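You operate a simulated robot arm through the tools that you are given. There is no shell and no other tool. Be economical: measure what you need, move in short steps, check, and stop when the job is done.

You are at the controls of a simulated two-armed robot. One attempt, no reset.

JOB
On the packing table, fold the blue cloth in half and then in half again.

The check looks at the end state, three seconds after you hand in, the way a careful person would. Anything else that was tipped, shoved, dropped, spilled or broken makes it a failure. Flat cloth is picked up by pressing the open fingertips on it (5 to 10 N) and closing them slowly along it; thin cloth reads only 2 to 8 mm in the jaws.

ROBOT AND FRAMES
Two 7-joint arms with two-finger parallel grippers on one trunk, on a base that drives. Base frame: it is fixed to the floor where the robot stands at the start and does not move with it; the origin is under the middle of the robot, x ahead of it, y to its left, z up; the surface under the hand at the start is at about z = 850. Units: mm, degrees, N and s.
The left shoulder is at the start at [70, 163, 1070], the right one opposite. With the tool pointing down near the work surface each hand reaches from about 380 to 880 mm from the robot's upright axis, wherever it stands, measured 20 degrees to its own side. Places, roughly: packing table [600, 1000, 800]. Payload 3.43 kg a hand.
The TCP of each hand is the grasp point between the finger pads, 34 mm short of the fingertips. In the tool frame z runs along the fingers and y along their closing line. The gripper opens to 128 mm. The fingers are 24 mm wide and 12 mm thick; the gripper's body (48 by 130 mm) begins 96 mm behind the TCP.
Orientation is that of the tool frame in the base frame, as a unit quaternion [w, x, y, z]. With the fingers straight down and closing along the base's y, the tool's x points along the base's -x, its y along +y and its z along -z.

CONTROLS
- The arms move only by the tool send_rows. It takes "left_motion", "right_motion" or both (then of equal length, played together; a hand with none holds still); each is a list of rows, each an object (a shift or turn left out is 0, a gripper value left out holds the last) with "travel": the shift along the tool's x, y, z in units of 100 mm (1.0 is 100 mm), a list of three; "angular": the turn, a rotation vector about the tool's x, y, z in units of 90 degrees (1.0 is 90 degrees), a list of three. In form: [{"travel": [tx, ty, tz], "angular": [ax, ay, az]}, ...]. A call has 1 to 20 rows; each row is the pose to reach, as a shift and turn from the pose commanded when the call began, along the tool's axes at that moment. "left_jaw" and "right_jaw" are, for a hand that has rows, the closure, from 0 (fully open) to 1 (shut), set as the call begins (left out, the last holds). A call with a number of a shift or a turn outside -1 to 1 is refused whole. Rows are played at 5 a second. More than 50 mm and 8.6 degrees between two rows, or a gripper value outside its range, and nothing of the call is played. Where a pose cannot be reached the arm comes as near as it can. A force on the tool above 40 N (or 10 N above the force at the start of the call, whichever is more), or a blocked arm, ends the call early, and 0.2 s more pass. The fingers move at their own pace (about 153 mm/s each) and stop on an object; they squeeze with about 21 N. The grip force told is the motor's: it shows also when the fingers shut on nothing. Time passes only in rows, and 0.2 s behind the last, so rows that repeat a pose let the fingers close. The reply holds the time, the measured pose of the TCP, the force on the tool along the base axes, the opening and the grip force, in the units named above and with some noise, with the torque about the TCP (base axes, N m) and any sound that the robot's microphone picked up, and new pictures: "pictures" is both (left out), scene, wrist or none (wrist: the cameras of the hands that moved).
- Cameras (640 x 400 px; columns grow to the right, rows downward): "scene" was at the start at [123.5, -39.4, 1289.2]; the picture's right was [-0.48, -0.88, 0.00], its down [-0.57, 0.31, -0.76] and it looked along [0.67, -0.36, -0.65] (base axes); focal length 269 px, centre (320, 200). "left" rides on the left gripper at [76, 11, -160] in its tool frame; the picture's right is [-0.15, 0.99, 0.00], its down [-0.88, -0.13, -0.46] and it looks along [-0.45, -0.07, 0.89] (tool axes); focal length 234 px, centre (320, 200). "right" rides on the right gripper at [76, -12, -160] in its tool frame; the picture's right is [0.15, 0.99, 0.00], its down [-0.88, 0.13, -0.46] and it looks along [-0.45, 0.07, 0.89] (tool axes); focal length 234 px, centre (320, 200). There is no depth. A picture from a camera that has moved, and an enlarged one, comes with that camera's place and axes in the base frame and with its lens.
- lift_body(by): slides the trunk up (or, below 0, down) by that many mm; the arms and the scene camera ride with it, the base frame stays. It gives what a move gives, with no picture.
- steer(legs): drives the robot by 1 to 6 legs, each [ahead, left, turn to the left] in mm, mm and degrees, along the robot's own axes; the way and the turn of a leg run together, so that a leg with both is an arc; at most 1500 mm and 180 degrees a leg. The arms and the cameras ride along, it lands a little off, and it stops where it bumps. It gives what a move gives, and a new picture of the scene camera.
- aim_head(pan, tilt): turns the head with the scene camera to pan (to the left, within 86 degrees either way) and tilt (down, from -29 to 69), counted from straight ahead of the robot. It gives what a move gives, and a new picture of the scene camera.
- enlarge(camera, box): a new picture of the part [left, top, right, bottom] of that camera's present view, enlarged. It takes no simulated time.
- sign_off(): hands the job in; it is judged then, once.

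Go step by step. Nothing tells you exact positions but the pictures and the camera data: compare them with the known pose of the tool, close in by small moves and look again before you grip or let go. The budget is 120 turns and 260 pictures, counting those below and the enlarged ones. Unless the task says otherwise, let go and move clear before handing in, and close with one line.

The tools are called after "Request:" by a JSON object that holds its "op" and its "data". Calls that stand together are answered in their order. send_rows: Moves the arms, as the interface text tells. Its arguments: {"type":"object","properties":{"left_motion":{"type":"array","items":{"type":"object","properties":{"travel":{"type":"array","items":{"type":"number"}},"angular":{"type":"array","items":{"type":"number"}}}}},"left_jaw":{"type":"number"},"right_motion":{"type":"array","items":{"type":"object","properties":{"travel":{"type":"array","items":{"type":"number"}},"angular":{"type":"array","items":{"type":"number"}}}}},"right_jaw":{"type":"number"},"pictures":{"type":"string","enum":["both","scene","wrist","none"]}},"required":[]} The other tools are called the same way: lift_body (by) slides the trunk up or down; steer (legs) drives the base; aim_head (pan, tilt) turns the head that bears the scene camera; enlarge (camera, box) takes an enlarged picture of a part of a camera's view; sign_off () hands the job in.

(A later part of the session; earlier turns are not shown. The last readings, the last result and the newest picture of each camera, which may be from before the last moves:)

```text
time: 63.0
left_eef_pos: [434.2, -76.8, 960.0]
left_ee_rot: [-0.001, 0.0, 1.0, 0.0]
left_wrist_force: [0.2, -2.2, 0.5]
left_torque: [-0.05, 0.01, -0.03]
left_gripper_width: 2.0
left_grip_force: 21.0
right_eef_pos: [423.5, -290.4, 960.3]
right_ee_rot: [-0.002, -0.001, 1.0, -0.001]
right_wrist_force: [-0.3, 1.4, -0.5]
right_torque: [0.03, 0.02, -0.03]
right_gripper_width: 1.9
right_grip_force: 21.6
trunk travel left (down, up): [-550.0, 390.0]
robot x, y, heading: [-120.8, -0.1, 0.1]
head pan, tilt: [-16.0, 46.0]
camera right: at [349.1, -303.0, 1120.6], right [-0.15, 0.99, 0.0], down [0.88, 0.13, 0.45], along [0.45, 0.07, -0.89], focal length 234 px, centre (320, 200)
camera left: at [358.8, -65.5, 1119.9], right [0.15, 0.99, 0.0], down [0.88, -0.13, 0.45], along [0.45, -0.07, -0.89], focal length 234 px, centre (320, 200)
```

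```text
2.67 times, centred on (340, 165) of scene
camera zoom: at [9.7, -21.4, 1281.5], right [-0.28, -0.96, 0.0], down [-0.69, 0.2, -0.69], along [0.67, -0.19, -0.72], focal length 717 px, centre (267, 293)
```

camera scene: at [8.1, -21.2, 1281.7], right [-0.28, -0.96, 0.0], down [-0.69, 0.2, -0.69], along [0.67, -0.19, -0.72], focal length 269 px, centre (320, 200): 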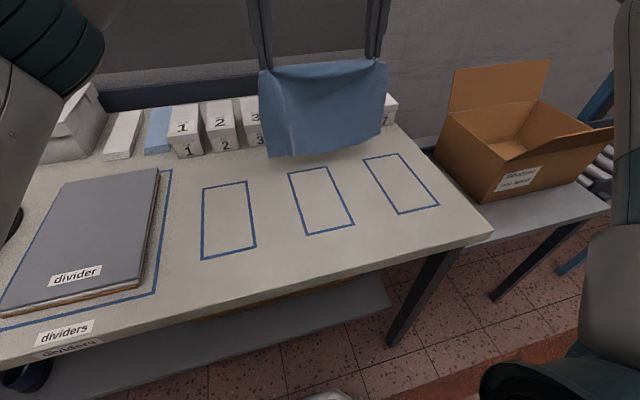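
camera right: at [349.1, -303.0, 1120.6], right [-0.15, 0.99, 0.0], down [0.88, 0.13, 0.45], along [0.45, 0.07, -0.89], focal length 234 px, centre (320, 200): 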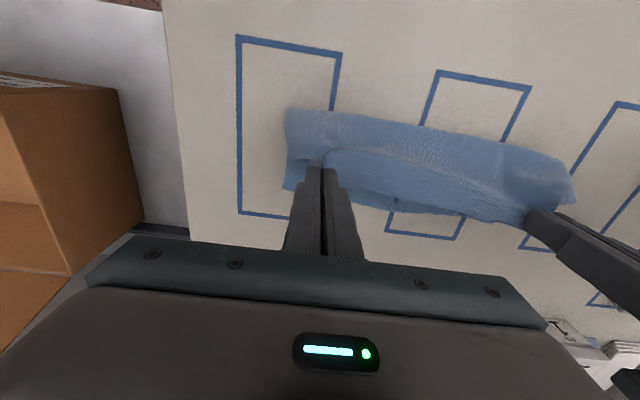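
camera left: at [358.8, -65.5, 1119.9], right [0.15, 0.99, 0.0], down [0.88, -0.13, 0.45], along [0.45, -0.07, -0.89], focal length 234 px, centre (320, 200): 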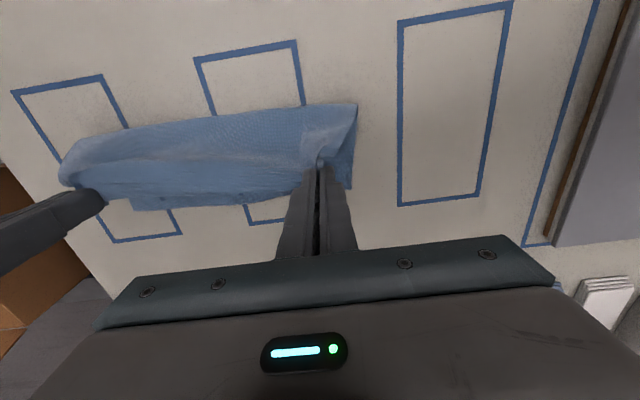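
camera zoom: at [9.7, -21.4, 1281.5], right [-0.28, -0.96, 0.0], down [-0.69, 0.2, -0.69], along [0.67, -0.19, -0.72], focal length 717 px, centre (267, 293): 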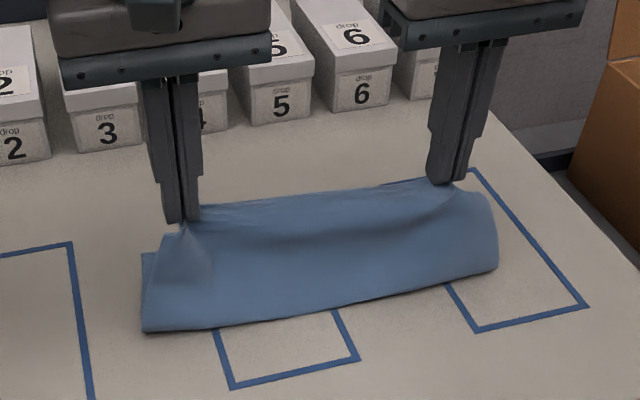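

The fold is clean, with its crease at x≈398/382. I'll continue down to align the held edge with the free edge at x≈501/485.

Request:
{"op": "send_rows", "data": {"left_motion": [{"travel": [-0.12, 0, 0.08]}, {"travel": [-0.23, -0.01, 0.2]}, {"travel": [-0.34, -0.02, 0.36]}, {"travel": [-0.43, -0.03, 0.52]}, {"travel": [-0.5, -0.03, 0.64]}], "right_motion": [{"travel": [-0.1, 0, 0.08]}, {"travel": [-0.2, -0.01, 0.2]}, {"travel": [-0.3, -0.02, 0.36]}, {"travel": [-0.39, -0.03, 0.52]}, {"travel": [-0.46, -0.03, 0.64]}], "pictures": "wrist"}}

Request:
{"op": "enlarge", "data": {"camera": "scene", "box": [220, 90, 460, 240]}}

```text
time: 64.2
left_eef_pos: [484.1, -78.0, 897.7]
left_ee_rot: [-0.001, 0.0, 1.0, 0.0]
left_wrist_force: [0.3, -2.9, -0.1]
left_torque: [-0.09, 0.04, -0.01]
left_gripper_width: 2.3
left_grip_force: 20.8
right_eef_pos: [468.7, -295.2, 896.4]
right_ee_rot: [-0.001, 0.0, 1.0, 0.0]
right_wrist_force: [0.1, 3.2, 0.9]
right_torque: [0.1, 0.01, 0.01]
right_gripper_width: 2.1
right_grip_force: 20.6
trunk travel left (down, up): [-550.0, 390.0]
robot x, y, heading: [-121.0, -0.5, 0.0]
head pan, tilt: [-16.0, 46.0]
camera right: at [393.5, -306.6, 1057.6], right [-0.15, 0.99, 0.0], down [0.88, 0.13, 0.45], along [0.45, 0.07, -0.89], focal length 234 px, centre (320, 200)
camera left: at [408.0, -67.6, 1055.8], right [0.15, 0.99, 0.0], down [0.88, -0.13, 0.45], along [0.45, -0.07, -0.89], focal length 234 px, centre (320, 200)
```

right: 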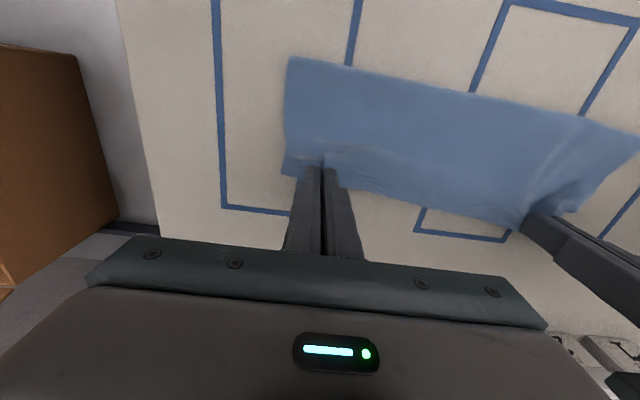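
left: 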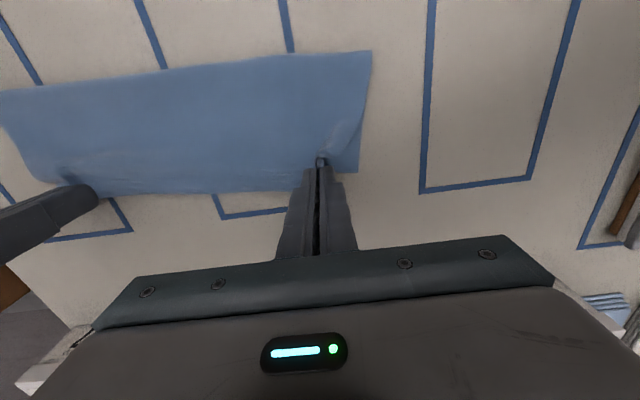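

```text
2.67 times, centred on (340, 165) of scene
camera zoom: at [8.8, -21.2, 1281.6], right [-0.28, -0.96, 0.0], down [-0.69, 0.2, -0.69], along [0.67, -0.19, -0.72], focal length 717 px, centre (267, 293)
```

zoom: 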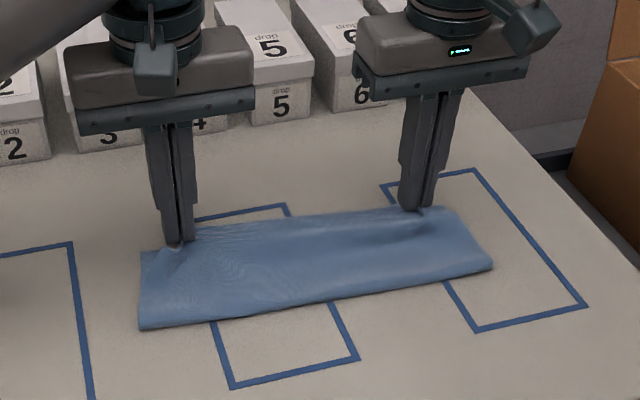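

Request:
{"op": "enlarge", "data": {"camera": "left", "box": [180, 100, 400, 238]}}

Request:
{"op": "enlarge", "data": {"camera": "right", "box": [250, 100, 470, 238]}}

```text
2.90 times, centred on (290, 169) of left
camera zoom: at [408.0, -67.6, 1055.8], right [0.15, 0.99, 0.0], down [0.88, -0.13, 0.45], along [0.45, -0.07, -0.89], focal length 679 px, centre (407, 290)
```

zoom: 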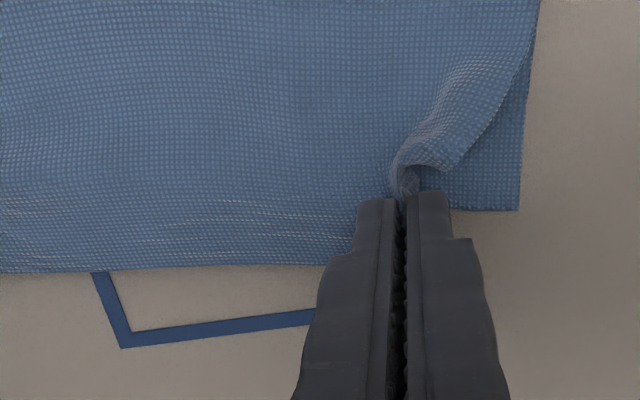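

```text
2.90 times, centred on (360, 169) of right
camera zoom: at [393.5, -306.6, 1057.6], right [-0.15, 0.99, 0.0], down [0.88, 0.13, 0.45], along [0.45, 0.07, -0.89], focal length 679 px, centre (204, 290)
```

zoom: 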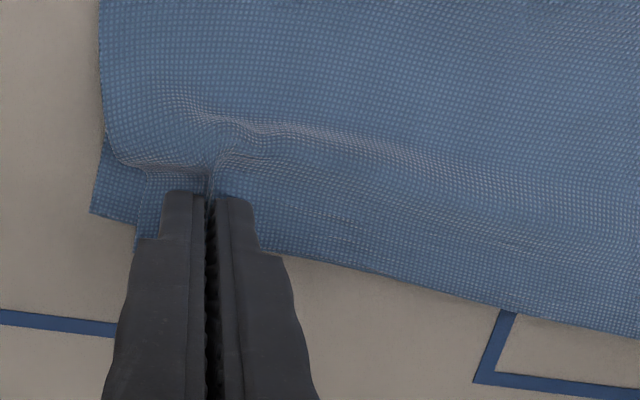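

The corners nearly match: the top layer overhangs by about 10 mm on the right and the left is fine. I'll back off slightly, lower, press lightly and open to release.

Request:
{"op": "send_rows", "data": {"left_motion": [{"travel": [0.02, 0.01, 0.03]}, {"travel": [0.03, 0.02, 0.07]}, {"travel": [0.03, 0.02, 0.1]}], "right_motion": [{"travel": [0.04, -0.01, 0.03]}, {"travel": [0.08, -0.02, 0.07]}, {"travel": [0.08, -0.02, 0.095]}], "pictures": "none"}}

Request:
{"op": "send_rows", "data": {"left_motion": [{"travel": [0, 0, 0.012]}, {"travel": [0, 0, 0.012]}], "right_motion": [{"travel": [0, 0, 0.01]}, {"travel": [0, 0, 0.01]}], "pictures": "none"}}

```text
time: 65.0
left_eef_pos: [481.0, -77.4, 887.2]
left_ee_rot: [0.0, 0.0, 1.0, 0.0]
left_wrist_force: [-1.4, -7.8, 0.4]
left_torque: [-0.25, 0.04, -0.07]
left_gripper_width: 2.1
left_grip_force: 20.5
right_eef_pos: [460.6, -296.0, 887.0]
right_ee_rot: [0.0, 0.0, 1.0, 0.001]
right_wrist_force: [2.0, 8.3, 0.8]
right_torque: [0.31, -0.02, -0.05]
right_gripper_width: 1.9
right_grip_force: 21.0
trunk travel left (down, up): [-550.0, 390.0]
robot x, y, heading: [-115.8, 1.3, 0.1]
head pan, tilt: [-16.0, 46.0]
```

```text
time: 65.6
left_eef_pos: [479.4, -76.9, 886.6]
left_ee_rot: [0.0, 0.0, 1.0, 0.0]
left_wrist_force: [-0.9, -8.8, 3.3]
left_torque: [-0.28, 0.08, -0.06]
left_gripper_width: 1.9
left_grip_force: 20.8
right_eef_pos: [459.5, -296.4, 887.0]
right_ee_rot: [0.0, 0.0, 1.0, 0.001]
right_wrist_force: [1.9, 8.9, -0.2]
right_torque: [0.31, -0.03, -0.03]
right_gripper_width: 2.1
right_grip_force: 21.1
trunk travel left (down, up): [-550.0, 390.0]
robot x, y, heading: [-120.4, -2.8, 0.0]
head pan, tilt: [-16.0, 46.0]
```

Now a bit more press, then I open in steps.

Request:
{"op": "send_rows", "data": {"left_motion": [{"travel": [0, 0, 0.006]}, {"travel": [0, 0, 0.006]}], "right_motion": [{"travel": [0, 0, 0.012]}, {"travel": [0, 0, 0.012]}], "left_jaw": 0.94, "right_jaw": 0.94, "pictures": "none"}}

Request:
{"op": "send_rows", "data": {"left_motion": [{"travel": [0, 0, 0]}, {"travel": [0, 0, 0]}], "right_motion": [{"travel": [0, 0, 0]}, {"travel": [0, 0, 0]}], "left_jaw": 0.87, "right_jaw": 0.87, "pictures": "none"}}

Request:
{"op": "send_rows", "data": {"left_motion": [{"travel": [0, 0, 0]}, {"travel": [0, 0, 0]}], "right_motion": [{"travel": [0, 0, 0]}, {"travel": [0, 0, 0]}], "left_jaw": 0.8, "right_jaw": 0.8, "pictures": "wrist"}}

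```text
time: 66.2
left_eef_pos: [480.3, -76.3, 885.8]
left_ee_rot: [0.0, 0.0, 1.0, 0.0]
left_wrist_force: [0.3, -0.7, 3.3]
left_torque: [0.0, 0.03, 0.0]
left_gripper_width: 7.1
left_grip_force: 1.3
right_eef_pos: [460.0, -295.3, 886.5]
right_ee_rot: [0.0, 0.0, 1.0, 0.0]
right_wrist_force: [-0.4, 2.5, 3.1]
right_torque: [0.07, 0.0, -0.01]
right_gripper_width: 8.1
right_grip_force: 0.3
trunk travel left (down, up): [-550.0, 390.0]
robot x, y, heading: [-117.7, -1.1, -0.0]
head pan, tilt: [-16.0, 46.0]
```

```text
time: 66.8
left_eef_pos: [480.1, -76.3, 886.3]
left_ee_rot: [0.0, 0.0, 1.0, 0.0]
left_wrist_force: [-0.3, -0.5, 4.5]
left_torque: [0.01, 0.07, 0.03]
left_gripper_width: 16.0
left_grip_force: 0.1
right_eef_pos: [459.4, -296.5, 886.1]
right_ee_rot: [0.0, 0.0, 1.0, 0.0]
right_wrist_force: [-0.1, -0.4, 2.4]
right_torque: [-0.02, -0.05, -0.04]
right_gripper_width: 16.0
right_grip_force: 0.1
trunk travel left (down, up): [-550.0, 390.0]
robot x, y, heading: [-118.7, 1.0, -0.2]
head pan, tilt: [-16.0, 46.0]
```

```text
time: 67.4
left_eef_pos: [480.0, -76.3, 885.3]
left_ee_rot: [0.0, 0.0, 1.0, 0.0]
left_wrist_force: [0.7, 0.7, 3.2]
left_torque: [-0.03, 0.03, 0.0]
left_gripper_width: 25.0
left_grip_force: 0.1
right_eef_pos: [459.4, -295.2, 886.1]
right_ee_rot: [0.0, 0.0, 1.0, 0.0]
right_wrist_force: [0.3, 0.6, 2.2]
right_torque: [0.0, -0.01, 0.02]
right_gripper_width: 24.9
right_grip_force: 0.1
trunk travel left (down, up): [-550.0, 390.0]
robot x, y, heading: [-121.8, -3.0, 0.1]
head pan, tilt: [-16.0, 46.0]
camera right: at [384.9, -307.5, 1046.3], right [-0.15, 0.99, 0.0], down [0.88, 0.13, 0.46], along [0.45, 0.07, -0.89], focal length 234 px, centre (320, 200)
camera left: at [404.0, -65.3, 1045.4], right [0.15, 0.99, 0.0], down [0.88, -0.13, 0.46], along [0.45, -0.07, -0.89], focal length 234 px, centre (320, 200)
```

right: 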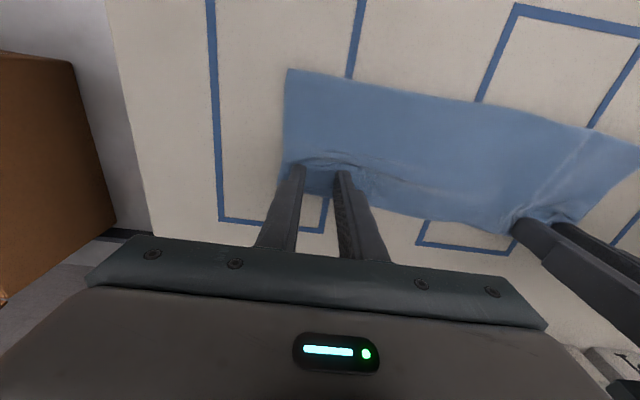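
left: 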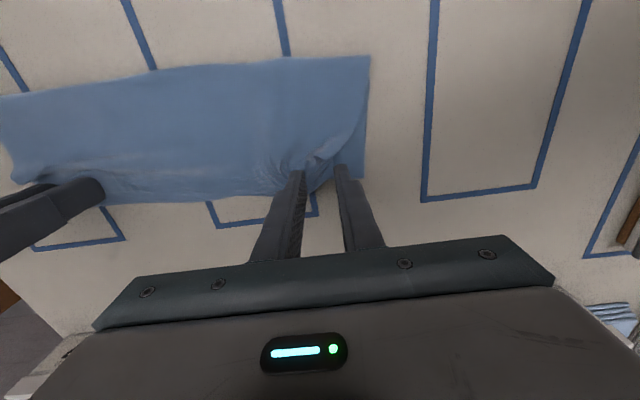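

Good. I'll open a little further and lift both hands clear to inspect.

Request:
{"op": "send_rows", "data": {"left_motion": [{"travel": [0, 0, 0]}, {"travel": [0, 0, 0]}], "right_motion": [{"travel": [0, 0, 0]}, {"travel": [0, 0, 0]}], "left_jaw": 0.72, "right_jaw": 0.72, "pictures": "none"}}

Request:
{"op": "send_rows", "data": {"left_motion": [{"travel": [0, 0, -0.1]}, {"travel": [0, 0, -0.4]}, {"travel": [0, 0.2, -0.8]}, {"travel": [-0.1, 0.6, -1.0]}], "right_motion": [{"travel": [0, 0, -0.1]}, {"travel": [0, 0, -0.4]}, {"travel": [0, 0, -0.8]}, {"travel": [-0.4, 0, -1.0]}], "pictures": "wrist"}}

Request:
{"op": "enlarge", "data": {"camera": "scene", "box": [260, 140, 420, 240]}}

```text
time: 68.0
left_eef_pos: [481.2, -76.9, 887.1]
left_ee_rot: [0.0, 0.0, 1.0, 0.0]
left_wrist_force: [-0.3, 0.2, 0.8]
left_torque: [-0.07, 0.03, 0.0]
left_gripper_width: 35.6
left_grip_force: 0.1
right_eef_pos: [460.4, -295.2, 885.2]
right_ee_rot: [0.0, 0.0, 1.0, 0.0]
right_wrist_force: [-0.2, 0.7, 3.7]
right_torque: [-0.04, -0.04, 0.05]
right_gripper_width: 35.2
right_grip_force: 0.1
trunk travel left (down, up): [-550.0, 390.0]
robot x, y, heading: [-119.0, 3.1, 0.0]
head pan, tilt: [-16.0, 46.0]
```

```text
time: 69.0
left_eef_pos: [491.2, -13.3, 983.9]
left_ee_rot: [-0.002, 0.0, 1.0, -0.001]
left_wrist_force: [0.3, 0.0, 0.0]
left_torque: [-0.02, 0.04, 0.0]
left_gripper_width: 36.0
left_grip_force: 0.1
right_eef_pos: [503.1, -292.3, 987.2]
right_ee_rot: [-0.002, -0.001, 1.0, -0.001]
right_wrist_force: [0.3, 1.2, 0.0]
right_torque: [-0.04, 0.06, 0.03]
right_gripper_width: 35.8
right_grip_force: 0.0
trunk travel left (down, up): [-550.0, 390.0]
robot x, y, heading: [-119.1, -1.1, 0.1]
head pan, tilt: [-16.0, 46.0]
camera right: at [428.5, -304.4, 1147.7], right [-0.15, 0.99, 0.0], down [0.88, 0.13, 0.45], along [0.45, 0.07, -0.89], focal length 234 px, centre (320, 200)
camera left: at [415.4, -1.3, 1143.3], right [0.15, 0.99, 0.0], down [0.88, -0.13, 0.45], along [0.45, -0.07, -0.89], focal length 234 px, centre (320, 200)
```

right: 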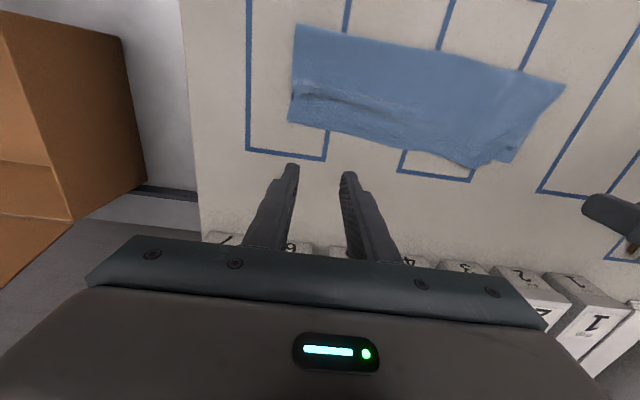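
left: 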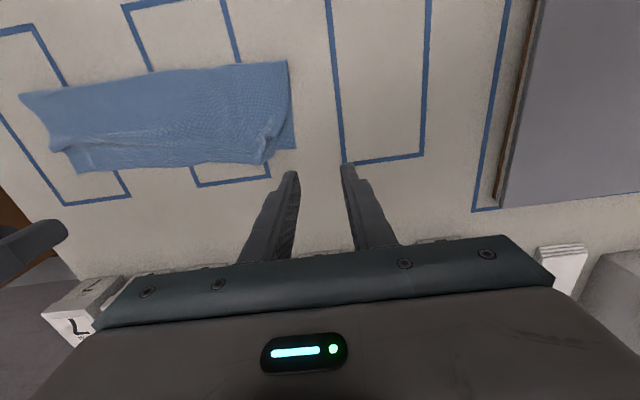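

```text
4.00 times, centred on (340, 190) of scene
camera zoom: at [10.8, -18.4, 1281.3], right [-0.28, -0.96, 0.0], down [-0.69, 0.2, -0.69], along [0.67, -0.19, -0.72], focal length 1075 px, centre (240, 240)
```

zoom: 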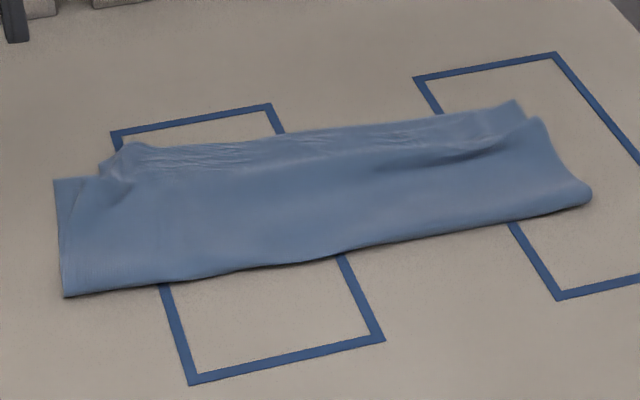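

Request:
{"op": "enlarge", "data": {"camera": "left", "box": [10, 40, 310, 220]}}

Request:
{"op": "enlarge", "data": {"camera": "right", "box": [280, 10, 580, 190]}}

```text
2.13 times, centred on (160, 130) of left
camera zoom: at [415.4, -1.3, 1143.3], right [0.15, 0.99, 0.0], down [0.88, -0.13, 0.45], along [0.45, -0.07, -0.89], focal length 500 px, centre (661, 349)
```

zoom: 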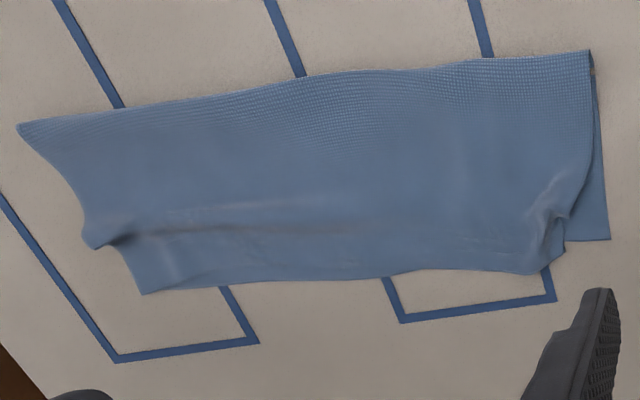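

```text
2.13 times, centred on (430, 100) of right
camera zoom: at [428.5, -304.4, 1147.7], right [-0.15, 0.99, 0.0], down [0.88, 0.13, 0.45], along [0.45, 0.07, -0.89], focal length 500 px, centre (85, 413)
```

zoom: 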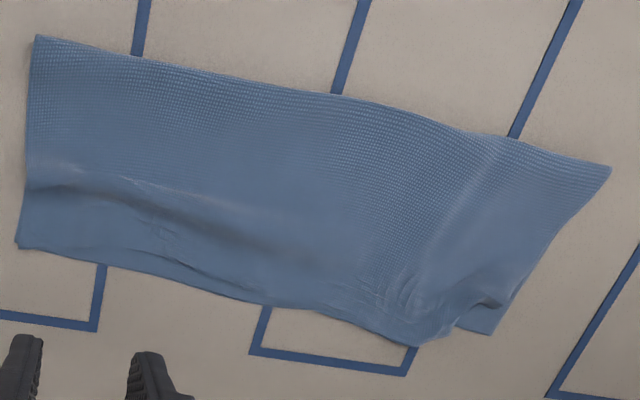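

The half fold is now good: the edges agree within about 10 mm, and only the top-left corner A is drawn in by about 28 mm. I'll try to nudge it outward with closed left fingertips, pressing lightly and dragging +y.

Request:
{"op": "send_rows", "data": {"left_motion": [{"travel": [0, -0.35, 0.1]}, {"travel": [0.05, -0.68, 0.3]}, {"travel": [0.06, -0.68, 0.6]}, {"travel": [0.06, -0.68, 0.9]}], "left_jaw": 1.0, "pictures": "none"}}

Request:
{"op": "send_rows", "data": {"left_motion": [{"travel": [0, 0, 0.02]}, {"travel": [0, 0, 0.035]}, {"travel": [0, 0, 0.05]}], "pictures": "wrist"}}

```text
time: 70.0
left_eef_pos: [486.0, -83.4, 891.3]
left_ee_rot: [0.0, 0.0, 1.0, -0.001]
left_wrist_force: [-0.1, -0.5, -0.4]
left_torque: [-0.01, -0.01, 0.03]
left_gripper_width: 0.1
left_grip_force: 21.0
right_eef_pos: [501.3, -294.5, 987.4]
right_ee_rot: [0.0, 0.0, 1.0, 0.0]
right_wrist_force: [0.3, 0.0, 0.2]
right_torque: [0.03, 0.01, -0.02]
right_gripper_width: 35.8
right_grip_force: 0.0
trunk travel left (down, up): [-550.0, 390.0]
robot x, y, heading: [-118.7, -1.7, -0.2]
head pan, tilt: [-16.0, 46.0]
```

```text
time: 70.8
left_eef_pos: [484.3, -83.8, 890.0]
left_ee_rot: [0.001, 0.0, 1.0, 0.0]
left_wrist_force: [-0.8, 0.3, 0.7]
left_torque: [0.0, 0.02, 0.02]
left_gripper_width: 0.1
left_grip_force: 20.9
right_eef_pos: [500.8, -294.4, 988.9]
right_ee_rot: [-0.001, 0.0, 1.0, 0.0]
right_wrist_force: [0.7, -0.1, -0.2]
right_torque: [0.01, 0.01, 0.03]
right_gripper_width: 35.9
right_grip_force: 0.0
trunk travel left (down, up): [-550.0, 390.0]
robot x, y, heading: [-120.6, -1.7, 0.0]
head pan, tilt: [-16.0, 46.0]
camera left: at [408.2, -73.0, 1048.9], right [0.15, 0.99, 0.0], down [0.88, -0.13, 0.46], along [0.45, -0.07, -0.89], focal length 234 px, centre (320, 200)
```

left: 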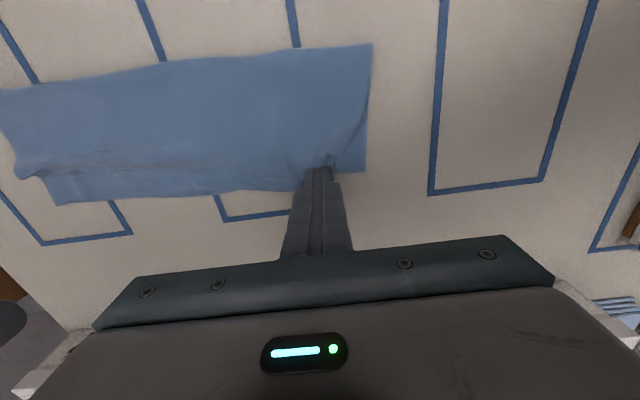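

Request:
{"op": "send_rows", "data": {"left_motion": [{"travel": [0, 0, 0.02]}, {"travel": [0, 0, 0.03]}, {"travel": [0.01, 0.07, 0.032]}, {"travel": [0.03, 0.14, 0.032]}, {"travel": [0.05, 0.21, 0.032]}, {"travel": [0.06, 0.28, 0.032]}], "pictures": "none"}}

Request:
{"op": "enlarge", "data": {"camera": "left", "box": [180, 60, 400, 210]}}

```text
time: 72.2
left_eef_pos: [479.2, -57.1, 886.5]
left_ee_rot: [0.001, 0.0, 1.0, 0.0]
left_wrist_force: [-0.1, -0.2, 2.2]
left_torque: [0.01, -0.01, 0.01]
left_gripper_width: 0.0
left_grip_force: 21.3
right_eef_pos: [501.2, -295.0, 988.1]
right_ee_rot: [0.0, -0.001, 1.0, 0.0]
right_wrist_force: [0.9, -0.2, -0.4]
right_torque: [-0.03, 0.01, 0.04]
right_gripper_width: 35.8
right_grip_force: 0.1
trunk travel left (down, up): [-550.0, 390.0]
robot x, y, heading: [-120.5, -1.6, -0.1]
head pan, tilt: [-16.0, 46.0]
```

```text
2.67 times, centred on (290, 135) of left
camera zoom: at [402.1, -45.1, 1046.0], right [0.15, 0.99, 0.0], down [0.88, -0.13, 0.46], along [0.45, -0.07, -0.89], focal length 624 px, centre (400, 373)
```

zoom: 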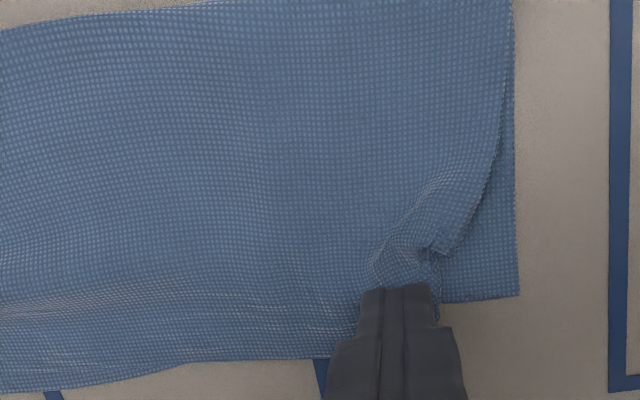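

Request:
{"op": "send_rows", "data": {"left_motion": [{"travel": [0, 0.02, -0.2]}, {"travel": [0, 0.3, -0.6]}, {"travel": [0, 0.7, -0.9]}], "pictures": "none"}}

Request:
{"op": "enlarge", "data": {"camera": "left", "box": [10, 40, 310, 220]}}

Request:
{"op": "enlarge", "data": {"camera": "scene", "box": [260, 150, 340, 220]}}

```text
time: 73.0
left_eef_pos: [478.9, 18.4, 978.5]
left_ee_rot: [0.0, 0.001, 1.0, 0.0]
left_wrist_force: [-0.9, 0.8, -0.7]
left_torque: [-0.04, -0.03, 0.02]
left_gripper_width: 0.0
left_grip_force: 20.9
right_eef_pos: [500.2, -293.1, 988.0]
right_ee_rot: [0.0, 0.0, 1.0, 0.0]
right_wrist_force: [0.1, 0.1, 0.0]
right_torque: [-0.04, -0.03, 0.01]
right_gripper_width: 35.6
right_grip_force: 0.0
trunk travel left (down, up): [-550.0, 390.0]
robot x, y, heading: [-121.3, -2.9, 0.1]
head pan, tilt: [-16.0, 46.0]
```

```text
2.13 times, centred on (160, 130) of left
camera zoom: at [402.0, 28.8, 1138.6], right [0.15, 0.99, 0.0], down [0.88, -0.13, 0.46], along [0.45, -0.07, -0.89], focal length 500 px, centre (661, 349)
```

zoom: 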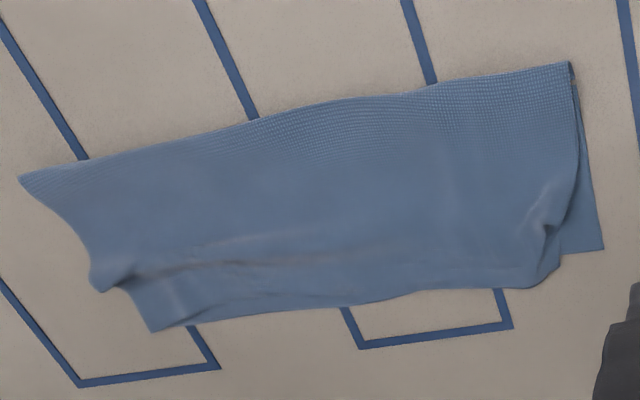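

```text
5.71 times, centred on (300, 185) of scene
camera zoom: at [7.6, -19.7, 1281.7], right [-0.28, -0.96, 0.0], down [-0.69, 0.2, -0.69], along [0.67, -0.19, -0.72], focal length 1536 px, centre (434, 286)
```

zoom: 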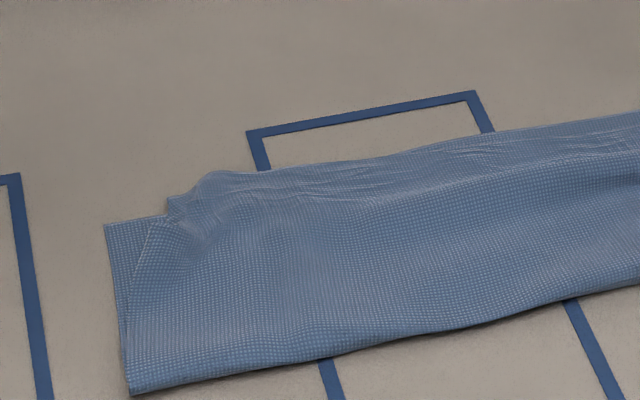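

The remaining pucker is small. For the second fold I'll turn the right gripper by 90° so it closes along x, and position it over the middle of the right end at about (430, −322).

Request:
{"op": "send_rows", "data": {"right_motion": [{"travel": [0.07, -0.03, 0], "angular": [0, 0, -0.09]}, {"travel": [0.14, -0.06, 0], "angular": [0, 0, -0.18]}, {"travel": [0.21, -0.09, 0], "angular": [0, 0, -0.27]}, {"travel": [0.28, -0.12, 0], "angular": [0, 0, -0.36]}, {"travel": [0.35, -0.15, 0], "angular": [0, 0, -0.45]}, {"travel": [0.42, -0.18, 0], "angular": [0, 0, -0.54]}, {"travel": [0.49, -0.21, 0], "angular": [0, 0, -0.63]}, {"travel": [0.56, -0.24, 0], "angular": [0, 0, -0.72]}, {"travel": [0.63, -0.26, 0], "angular": [0, 0, -0.81]}, {"travel": [0.68, -0.28, 0], "angular": [0, 0, -0.9]}, {"travel": [0.71, -0.29, 0], "angular": [0, 0, -0.985]}], "right_jaw": 0.65}}

```text
time: 75.4
left_eef_pos: [478.8, 16.5, 978.3]
left_ee_rot: [0.0, 0.0, 1.0, 0.0]
left_wrist_force: [0.9, 0.8, 1.0]
left_torque: [-0.01, -0.02, 0.01]
left_gripper_width: 0.0
left_grip_force: 21.3
right_eef_pos: [271.4, -176.1, 952.6]
right_ee_rot: [0.003, -0.686, 0.728, -0.017]
right_wrist_force: [-0.4, 0.4, 0.5]
right_torque: [0.02, -0.01, -0.02]
right_gripper_width: 44.6
right_grip_force: 0.1
right hand out of reach, approached as far as the arm can: row 6, 7, 8, 9, 10, 11
trunk travel left (down, up): [-550.0, 390.0]
robot x, y, heading: [-117.1, -0.6, -0.0]
head pan, tilt: [-16.0, 46.0]
camera scene: at [8.0, -20.4, 1281.7], right [-0.28, -0.96, 0.0], down [-0.69, 0.2, -0.69], along [0.67, -0.19, -0.72], focal length 269 px, centre (320, 200)
camera right: at [274.7, -249.4, 1114.1], right [-1.0, -0.09, -0.03], down [-0.09, 0.9, 0.44], along [-0.02, 0.44, -0.9], focal length 234 px, centre (320, 200)
```

scene: 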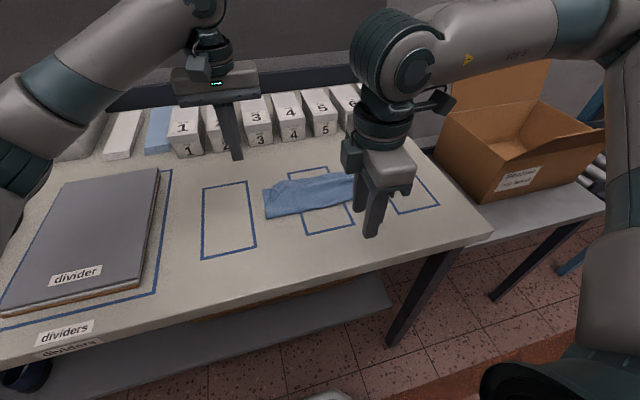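
right: 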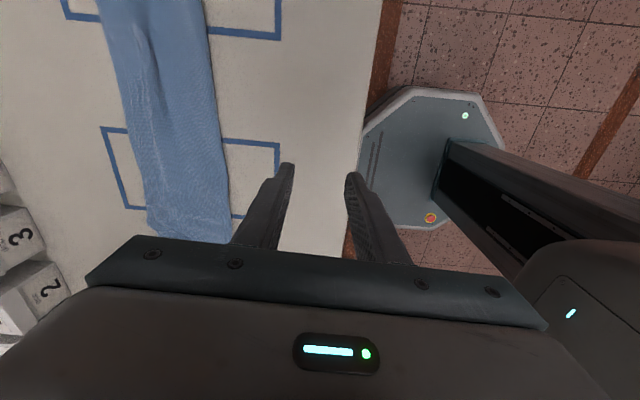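

The right wrist can't turn that way at that spot. I'll turn it back and then try the opposite turn.

Request:
{"op": "send_rows", "data": {"right_motion": [{"angular": [0, 0, 0.09]}, {"angular": [0, 0, 0.18]}, {"angular": [0, 0, 0.27]}, {"angular": [0, 0, 0.36]}, {"angular": [0, 0, 0.45]}, {"angular": [0, 0, 0.54]}, {"angular": [0, 0, 0.63]}, {"angular": [0, 0, 0.72]}, {"angular": [0, 0, 0.81]}, {"angular": [0, 0, 0.9]}, {"angular": [0, 0, 0.985]}], "pictures": "scene"}}

```text
time: 77.8
left_eef_pos: [478.7, 17.1, 977.8]
left_ee_rot: [0.0, 0.0, 1.0, 0.0]
left_wrist_force: [-0.5, -0.1, 0.1]
left_torque: [-0.03, -0.02, -0.01]
left_gripper_width: 0.0
left_grip_force: 20.8
right_eef_pos: [269.0, -175.7, 953.0]
right_ee_rot: [0.013, 0.02, 1.0, -0.008]
right_wrist_force: [-0.3, 0.3, 0.4]
right_torque: [0.0, 0.0, 0.0]
right_gripper_width: 45.1
right_grip_force: 0.0
trunk travel left (down, up): [-550.0, 390.0]
robot x, y, heading: [-116.9, 0.6, 0.1]
head pan, tilt: [-16.0, 46.0]
camera scene: at [8.2, -21.2, 1281.7], right [-0.28, -0.96, 0.0], down [-0.69, 0.2, -0.69], along [0.67, -0.19, -0.72], focal length 269 px, centre (320, 200)
```

scene: 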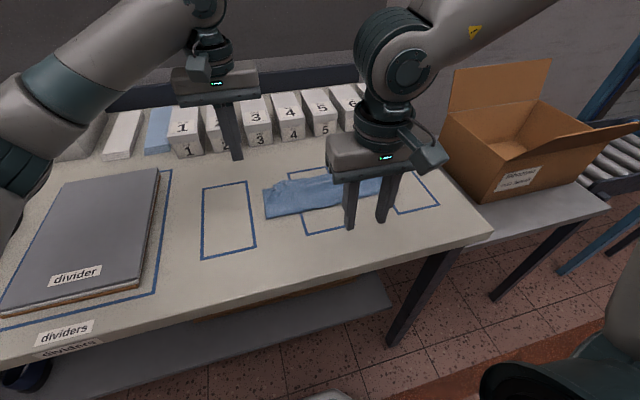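

Request:
{"op": "send_rows", "data": {"right_motion": [{"travel": [-0.2, -0.2, -0.2]}, {"travel": [-0.5, -0.45, -0.4]}, {"travel": [-0.8, -0.7, -0.5]}, {"travel": [-0.99, -0.9, -0.5]}], "pictures": "none"}}

Request:
{"op": "send_rows", "data": {"right_motion": [{"travel": [-0.3, -0.3, 0]}, {"travel": [-0.6, -0.55, 0]}], "pictures": "none"}}

Request:
{"op": "send_rows", "data": {"right_motion": [{"angular": [0, 0, 0.09]}, {"angular": [0, 0, 0.18]}, {"angular": [0, 0, 0.27]}, {"angular": [0, 0, 0.36]}, {"angular": [0, 0, 0.45]}, {"angular": [0, 0, 0.54]}, {"angular": [0, 0, 0.63]}, {"angular": [0, 0, 0.72]}, {"angular": [0, 0, 0.81]}, {"angular": [0, 0, 0.9]}, {"angular": [0, 0, 0.985]}], "pictures": "scene"}}

```text
time: 78.8
left_eef_pos: [478.6, 16.5, 978.2]
left_ee_rot: [0.0, 0.0, 1.0, -0.001]
left_wrist_force: [1.0, -0.1, -0.9]
left_torque: [-0.01, -0.01, 0.01]
left_gripper_width: 0.2
left_grip_force: 20.8
right_eef_pos: [363.6, -269.5, 1008.3]
right_ee_rot: [0.014, 0.018, 1.0, -0.009]
right_wrist_force: [0.4, -0.3, -0.1]
right_torque: [0.02, 0.01, 0.0]
right_gripper_width: 44.7
right_grip_force: 0.1
trunk travel left (down, up): [-550.0, 390.0]
robot x, y, heading: [-117.8, 0.9, -0.1]
head pan, tilt: [-16.0, 46.0]
```

```text
time: 79.4
left_eef_pos: [478.6, 15.4, 978.8]
left_ee_rot: [0.001, -0.001, 1.0, -0.001]
left_wrist_force: [0.0, -0.9, 0.4]
left_torque: [-0.03, 0.02, -0.01]
left_gripper_width: 0.3
left_grip_force: 21.0
right_eef_pos: [420.3, -326.9, 1010.9]
right_ee_rot: [0.014, 0.019, 1.0, -0.01]
right_wrist_force: [0.8, 0.6, 0.9]
right_torque: [-0.01, 0.03, 0.03]
right_gripper_width: 44.8
right_grip_force: 0.1
trunk travel left (down, up): [-550.0, 390.0]
robot x, y, heading: [-115.9, -0.5, -0.1]
head pan, tilt: [-16.0, 46.0]
```

```text
time: 81.8
left_eef_pos: [478.9, 17.2, 978.7]
left_ee_rot: [0.0, 0.0, 1.0, 0.0]
left_wrist_force: [0.0, -0.3, 0.1]
left_torque: [-0.01, -0.01, -0.03]
left_gripper_width: 0.0
left_grip_force: 20.0
right_eef_pos: [421.8, -325.6, 1010.1]
right_ee_rot: [0.016, 0.712, 0.701, 0.004]
right_wrist_force: [0.7, -0.1, -0.6]
right_torque: [0.01, -0.01, 0.02]
right_gripper_width: 44.8
right_grip_force: 0.1
trunk travel left (down, up): [-550.0, 390.0]
robot x, y, heading: [-115.5, 1.7, -0.3]
head pan, tilt: [-16.0, 46.0]
camera scene: at [8.1, -21.0, 1281.7], right [-0.28, -0.96, 0.0], down [-0.69, 0.2, -0.69], along [0.67, -0.19, -0.72], focal length 269 px, centre (320, 200)
```

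scene: 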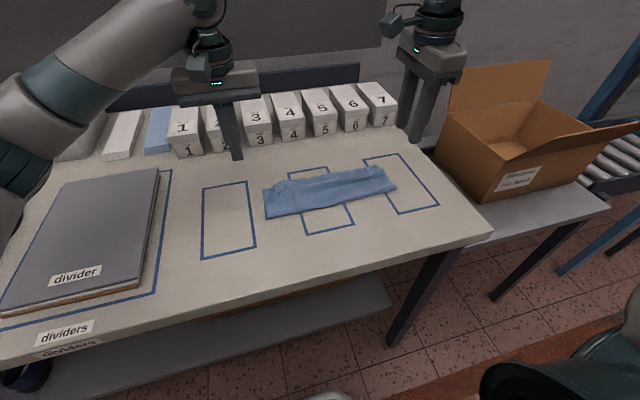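

The opposite turn works. I'll square up the small tilt, and descend over the right end.

Request:
{"op": "send_rows", "data": {"right_motion": [{"travel": [0.02, 0.05, 0.3], "angular": [0.018, 0.011, -0.01]}, {"travel": [0.04, 0.08, 0.6], "angular": [0.018, 0.011, -0.01]}, {"travel": [0.04, 0.08, 0.95], "angular": [0.018, 0.011, -0.01]}], "pictures": "wrist"}}

Request:
{"op": "enlarge", "data": {"camera": "scene", "box": [330, 130, 430, 220]}}

```text
time: 82.6
left_eef_pos: [480.4, 16.2, 978.3]
left_ee_rot: [-0.001, 0.0, 1.0, 0.0]
left_wrist_force: [0.0, -0.7, -0.4]
left_torque: [0.02, 0.03, 0.05]
left_gripper_width: 0.1
left_grip_force: 21.0
right_eef_pos: [432.4, -325.1, 914.1]
right_ee_rot: [0.0, 0.706, 0.708, 0.0]
right_wrist_force: [-0.1, 1.2, 1.1]
right_torque: [0.02, 0.02, 0.02]
right_gripper_width: 44.8
right_grip_force: 0.1
trunk travel left (down, up): [-550.0, 390.0]
robot x, y, heading: [-117.2, 2.7, -0.1]
head pan, tilt: [-16.0, 46.0]
camera right: at [421.3, -249.7, 1075.6], right [0.99, 0.15, 0.0], down [0.13, -0.88, 0.46], along [0.07, -0.45, -0.89], focal length 234 px, centre (320, 200)
```

right: 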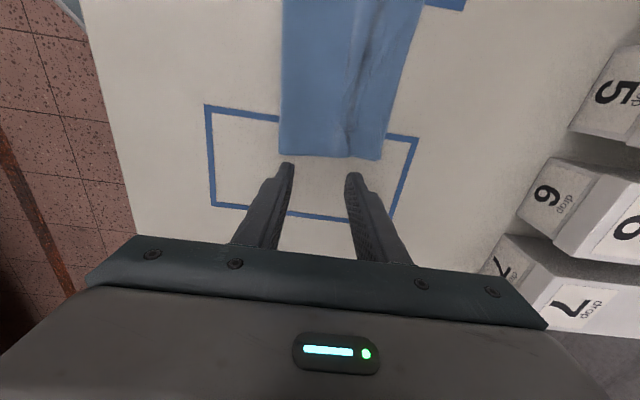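

```text
4.44 times, centred on (380, 175) of scene
camera zoom: at [9.4, -21.8, 1281.5], right [-0.28, -0.96, 0.0], down [-0.69, 0.2, -0.69], along [0.67, -0.19, -0.72], focal length 1194 px, centre (53, 311)
```

zoom: 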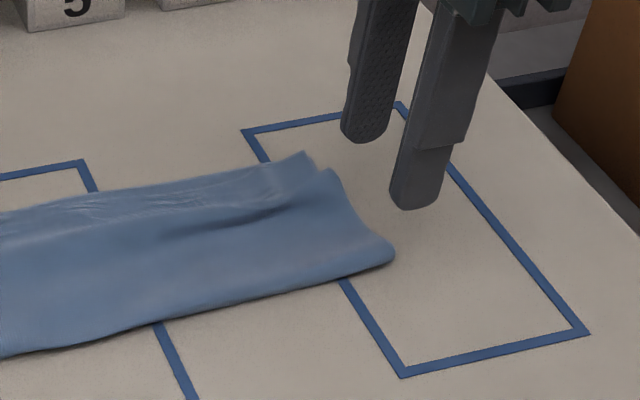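

The end edge runs from (398, −319) to (490, −310), so I'll shift to its middle at about (441, −306) and come down to it.

Request:
{"op": "send_rows", "data": {"right_motion": [{"travel": [0.1, 0.04, 0.0]}, {"travel": [0.19, 0.09, 0.1]}, {"travel": [0.19, 0.09, 0.23]}], "right_jaw": 0.62, "pictures": "wrist"}}

Request:
{"op": "send_rows", "data": {"right_motion": [{"travel": [0, 0, 0.02]}, {"travel": [0, 0, 0.04]}], "pictures": "none"}}

Request:
{"op": "send_rows", "data": {"right_motion": [{"travel": [0, 0, 0.01]}, {"travel": [0, 0, 0.015]}], "pictures": "none"}}

```text
time: 83.4
left_eef_pos: [479.0, 14.7, 978.1]
left_ee_rot: [0.0, 0.0, 1.0, 0.0]
left_wrist_force: [-0.4, -0.7, -0.9]
left_torque: [0.0, -0.01, -0.01]
left_gripper_width: 0.0
left_grip_force: 21.3
right_eef_pos: [440.9, -304.1, 892.1]
right_ee_rot: [0.0, 0.707, 0.707, 0.0]
right_wrist_force: [-0.2, 0.3, 0.0]
right_torque: [0.05, -0.02, -0.03]
right_gripper_width: 48.5
right_grip_force: 0.0
trunk travel left (down, up): [-550.0, 390.0]
robot x, y, heading: [-118.1, 2.2, 0.3]
head pan, tilt: [-16.0, 46.0]
camera right: at [430.6, -229.3, 1052.6], right [0.99, 0.15, 0.0], down [0.13, -0.88, 0.46], along [0.07, -0.45, -0.89], focal length 234 px, centre (320, 200)
```

right: 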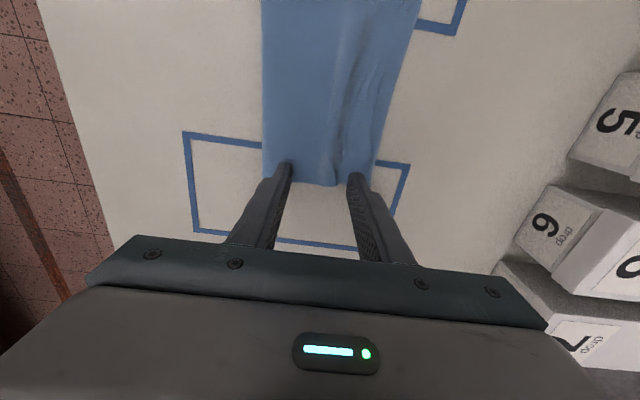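

```text
time: 84.0
left_eef_pos: [479.8, 16.1, 978.4]
left_ee_rot: [0.0, 0.0, 1.0, 0.001]
left_wrist_force: [0.3, -0.5, 0.6]
left_torque: [0.01, -0.05, 0.04]
left_gripper_width: 0.0
left_grip_force: 20.7
right_eef_pos: [441.0, -304.7, 888.4]
right_ee_rot: [0.001, 0.706, 0.708, -0.002]
right_wrist_force: [0.4, 0.1, 0.4]
right_torque: [-0.01, 0.03, 0.01]
right_gripper_width: 48.3
right_grip_force: 0.1
trunk travel left (down, up): [-550.0, 390.0]
robot x, y, heading: [-115.1, 0.0, 0.1]
head pan, tilt: [-16.0, 46.0]
```

```text
time: 84.6
left_eef_pos: [478.8, 14.7, 977.7]
left_ee_rot: [-0.001, 0.0, 1.0, 0.0]
left_wrist_force: [-0.4, 0.2, -0.1]
left_torque: [-0.01, 0.0, 0.0]
left_gripper_width: 0.3
left_grip_force: 21.0
right_eef_pos: [440.3, -303.8, 887.7]
right_ee_rot: [-0.001, 0.706, 0.708, -0.001]
right_wrist_force: [-0.6, -0.6, 0.2]
right_torque: [-0.03, 0.0, -0.02]
right_gripper_width: 48.7
right_grip_force: 0.2
trunk travel left (down, up): [-550.0, 390.0]
robot x, y, heading: [-116.3, -1.4, 0.0]
head pan, tilt: [-16.0, 46.0]
```

Request:
{"op": "send_rows", "data": {"right_motion": [{"travel": [0, 0, 0]}, {"travel": [0, 0, 0.015]}, {"travel": [0, 0, 0.025]}], "right_jaw": 0.75, "pictures": "none"}}

```text
time: 85.4
left_eef_pos: [478.4, 16.4, 979.0]
left_ee_rot: [0.002, 0.0, 1.0, 0.0]
left_wrist_force: [-0.1, -0.2, -0.1]
left_torque: [0.0, 0.03, 0.0]
left_gripper_width: 0.0
left_grip_force: 20.6
right_eef_pos: [440.0, -304.3, 885.2]
right_ee_rot: [0.001, 0.706, 0.708, 0.0]
right_wrist_force: [-0.8, -2.5, 10.9]
right_torque: [-0.08, 0.09, -0.01]
right_gripper_width: 32.2
right_grip_force: 0.0
trunk travel left (down, up): [-550.0, 390.0]
robot x, y, heading: [-119.7, 1.1, -0.1]
head pan, tilt: [-16.0, 46.0]
```

It presses with 11 N, which should catch both layers. I'll close slowly.

Request:
{"op": "send_rows", "data": {"right_motion": [{"travel": [0, 0, 0.005]}, {"travel": [0, 0, 0.005]}], "right_jaw": 0.81, "pictures": "none"}}

Request:
{"op": "send_rows", "data": {"right_motion": [{"travel": [0, 0, 0]}, {"travel": [0, 0, 0]}], "right_jaw": 0.87, "pictures": "none"}}

Request:
{"op": "send_rows", "data": {"right_motion": [{"travel": [0, 0, 0]}, {"travel": [0, 0, 0]}], "right_jaw": 0.93, "pictures": "none"}}

Request:
{"op": "send_rows", "data": {"right_motion": [{"travel": [0, 0, 0]}, {"travel": [0, 0, 0]}, {"travel": [0, 0, 0]}], "right_jaw": 1.0, "pictures": "wrist"}}

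```text
time: 86.0
left_eef_pos: [477.4, 16.2, 978.9]
left_ee_rot: [0.001, 0.0, 1.0, 0.0]
left_wrist_force: [0.0, -1.0, -0.6]
left_torque: [-0.02, -0.02, -0.01]
left_gripper_width: 0.1
left_grip_force: 21.4
right_eef_pos: [440.5, -302.7, 886.8]
right_ee_rot: [0.002, 0.706, 0.708, 0.0]
right_wrist_force: [1.7, -1.1, 17.8]
right_torque: [-0.05, 0.04, 0.02]
right_gripper_width: 23.2
right_grip_force: 0.0
trunk travel left (down, up): [-550.0, 390.0]
robot x, y, heading: [-117.0, -1.6, -0.0]
head pan, tilt: [-16.0, 46.0]
```

```text
time: 86.6
left_eef_pos: [477.0, 16.8, 979.4]
left_ee_rot: [0.001, 0.0, 1.0, 0.0]
left_wrist_force: [-0.3, -0.2, 0.1]
left_torque: [-0.04, 0.0, -0.02]
left_gripper_width: 0.1
left_grip_force: 21.2
right_eef_pos: [439.5, -303.8, 885.4]
right_ee_rot: [0.001, 0.706, 0.708, 0.001]
right_wrist_force: [0.7, 0.6, 20.4]
right_torque: [-0.02, 0.03, -0.01]
right_gripper_width: 15.0
right_grip_force: 0.0
trunk travel left (down, up): [-550.0, 390.0]
robot x, y, heading: [-117.4, -2.0, -0.2]
head pan, tilt: [-16.0, 46.0]
```

```text
time: 87.2
left_eef_pos: [476.7, 17.1, 980.2]
left_ee_rot: [0.001, 0.0, 1.0, 0.0]
left_wrist_force: [-0.8, 0.5, 1.5]
left_torque: [0.0, 0.0, 0.02]
left_gripper_width: 0.0
left_grip_force: 21.1
right_eef_pos: [439.6, -303.6, 885.7]
right_ee_rot: [0.001, 0.706, 0.708, 0.0]
right_wrist_force: [-0.2, 0.2, 22.1]
right_torque: [-0.02, 0.03, -0.02]
right_gripper_width: 9.3
right_grip_force: 0.1
trunk travel left (down, up): [-550.0, 390.0]
robot x, y, heading: [-120.5, 4.1, 0.0]
head pan, tilt: [-16.0, 46.0]
```

```text
time: 88.0
left_eef_pos: [476.9, 16.6, 979.4]
left_ee_rot: [0.002, 0.0, 1.0, 0.001]
left_wrist_force: [-0.3, -0.2, -0.6]
left_torque: [0.0, -0.02, 0.0]
left_gripper_width: 0.3
left_grip_force: 21.4
right_eef_pos: [438.1, -302.7, 885.6]
right_ee_rot: [0.001, 0.707, 0.708, -0.001]
right_wrist_force: [1.5, 0.1, 23.3]
right_torque: [-0.04, -0.05, 0.02]
right_gripper_width: 5.2
right_grip_force: 21.0
trunk travel left (down, up): [-550.0, 390.0]
robot x, y, heading: [-122.8, 3.7, 0.4]
head pan, tilt: [-16.0, 46.0]
camera right: at [428.3, -228.0, 1045.9], right [0.99, 0.15, 0.0], down [0.13, -0.88, 0.46], along [0.07, -0.45, -0.89], focal length 234 px, centre (320, 200)
```

right: 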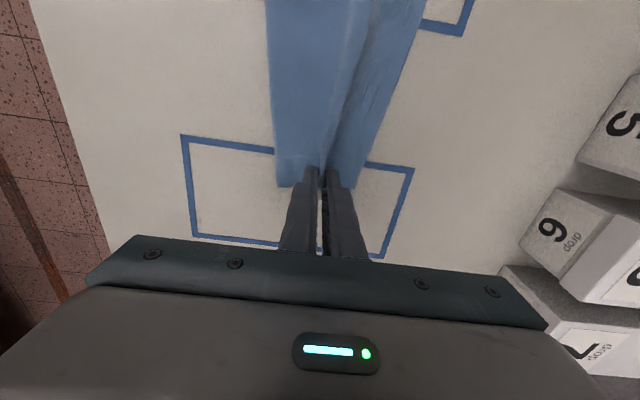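

It reads 5.2 mm, so both layers are probably in. I'll lift a little and look from the scene camera.

Request:
{"op": "send_rows", "data": {"right_motion": [{"travel": [0.02, 0, -0.15]}, {"travel": [0.04, 0, -0.35]}, {"travel": [0.06, 0, -0.55]}], "pictures": "wrist"}}

Request:
{"op": "enlarge", "data": {"camera": "scene", "box": [250, 110, 430, 230]}}

```text
time: 88.8
left_eef_pos: [479.1, 17.1, 977.8]
left_ee_rot: [0.0, 0.0, 1.0, -0.001]
left_wrist_force: [0.2, -0.3, -0.7]
left_torque: [0.05, 0.0, 0.0]
left_gripper_width: 0.0
left_grip_force: 21.3
right_eef_pos: [439.1, -298.5, 939.7]
right_ee_rot: [0.001, 0.707, 0.708, -0.001]
right_wrist_force: [0.3, -0.2, 0.0]
right_torque: [-0.02, -0.01, 0.02]
right_gripper_width: 2.6
right_grip_force: 21.3
trunk travel left (down, up): [-550.0, 390.0]
robot x, y, heading: [-119.6, -0.9, 0.2]
head pan, tilt: [-16.0, 46.0]
camera right: at [428.3, -223.0, 1100.2], right [0.99, 0.15, 0.0], down [0.13, -0.88, 0.46], along [0.07, -0.45, -0.89], focal length 234 px, centre (320, 200)
```

right: 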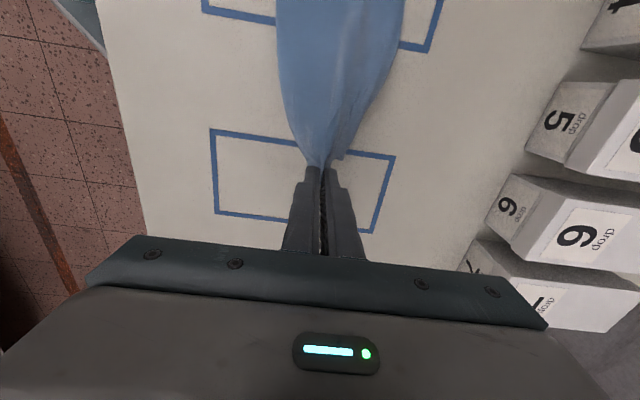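

```text
3.33 times, centred on (340, 170) of scene
camera zoom: at [8.0, -21.1, 1281.6], right [-0.28, -0.96, 0.0], down [-0.69, 0.2, -0.69], along [0.67, -0.19, -0.72], focal length 896 px, centre (253, 300)
```

zoom: 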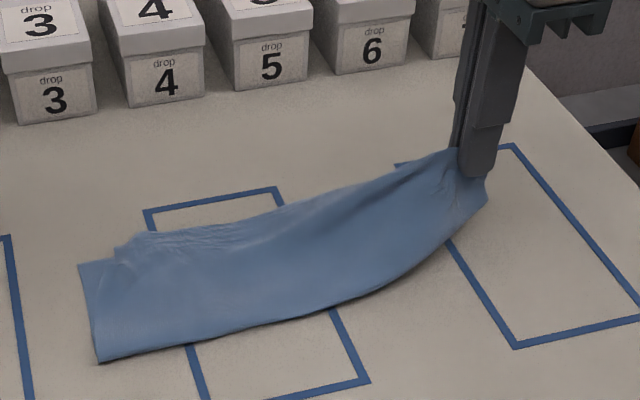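

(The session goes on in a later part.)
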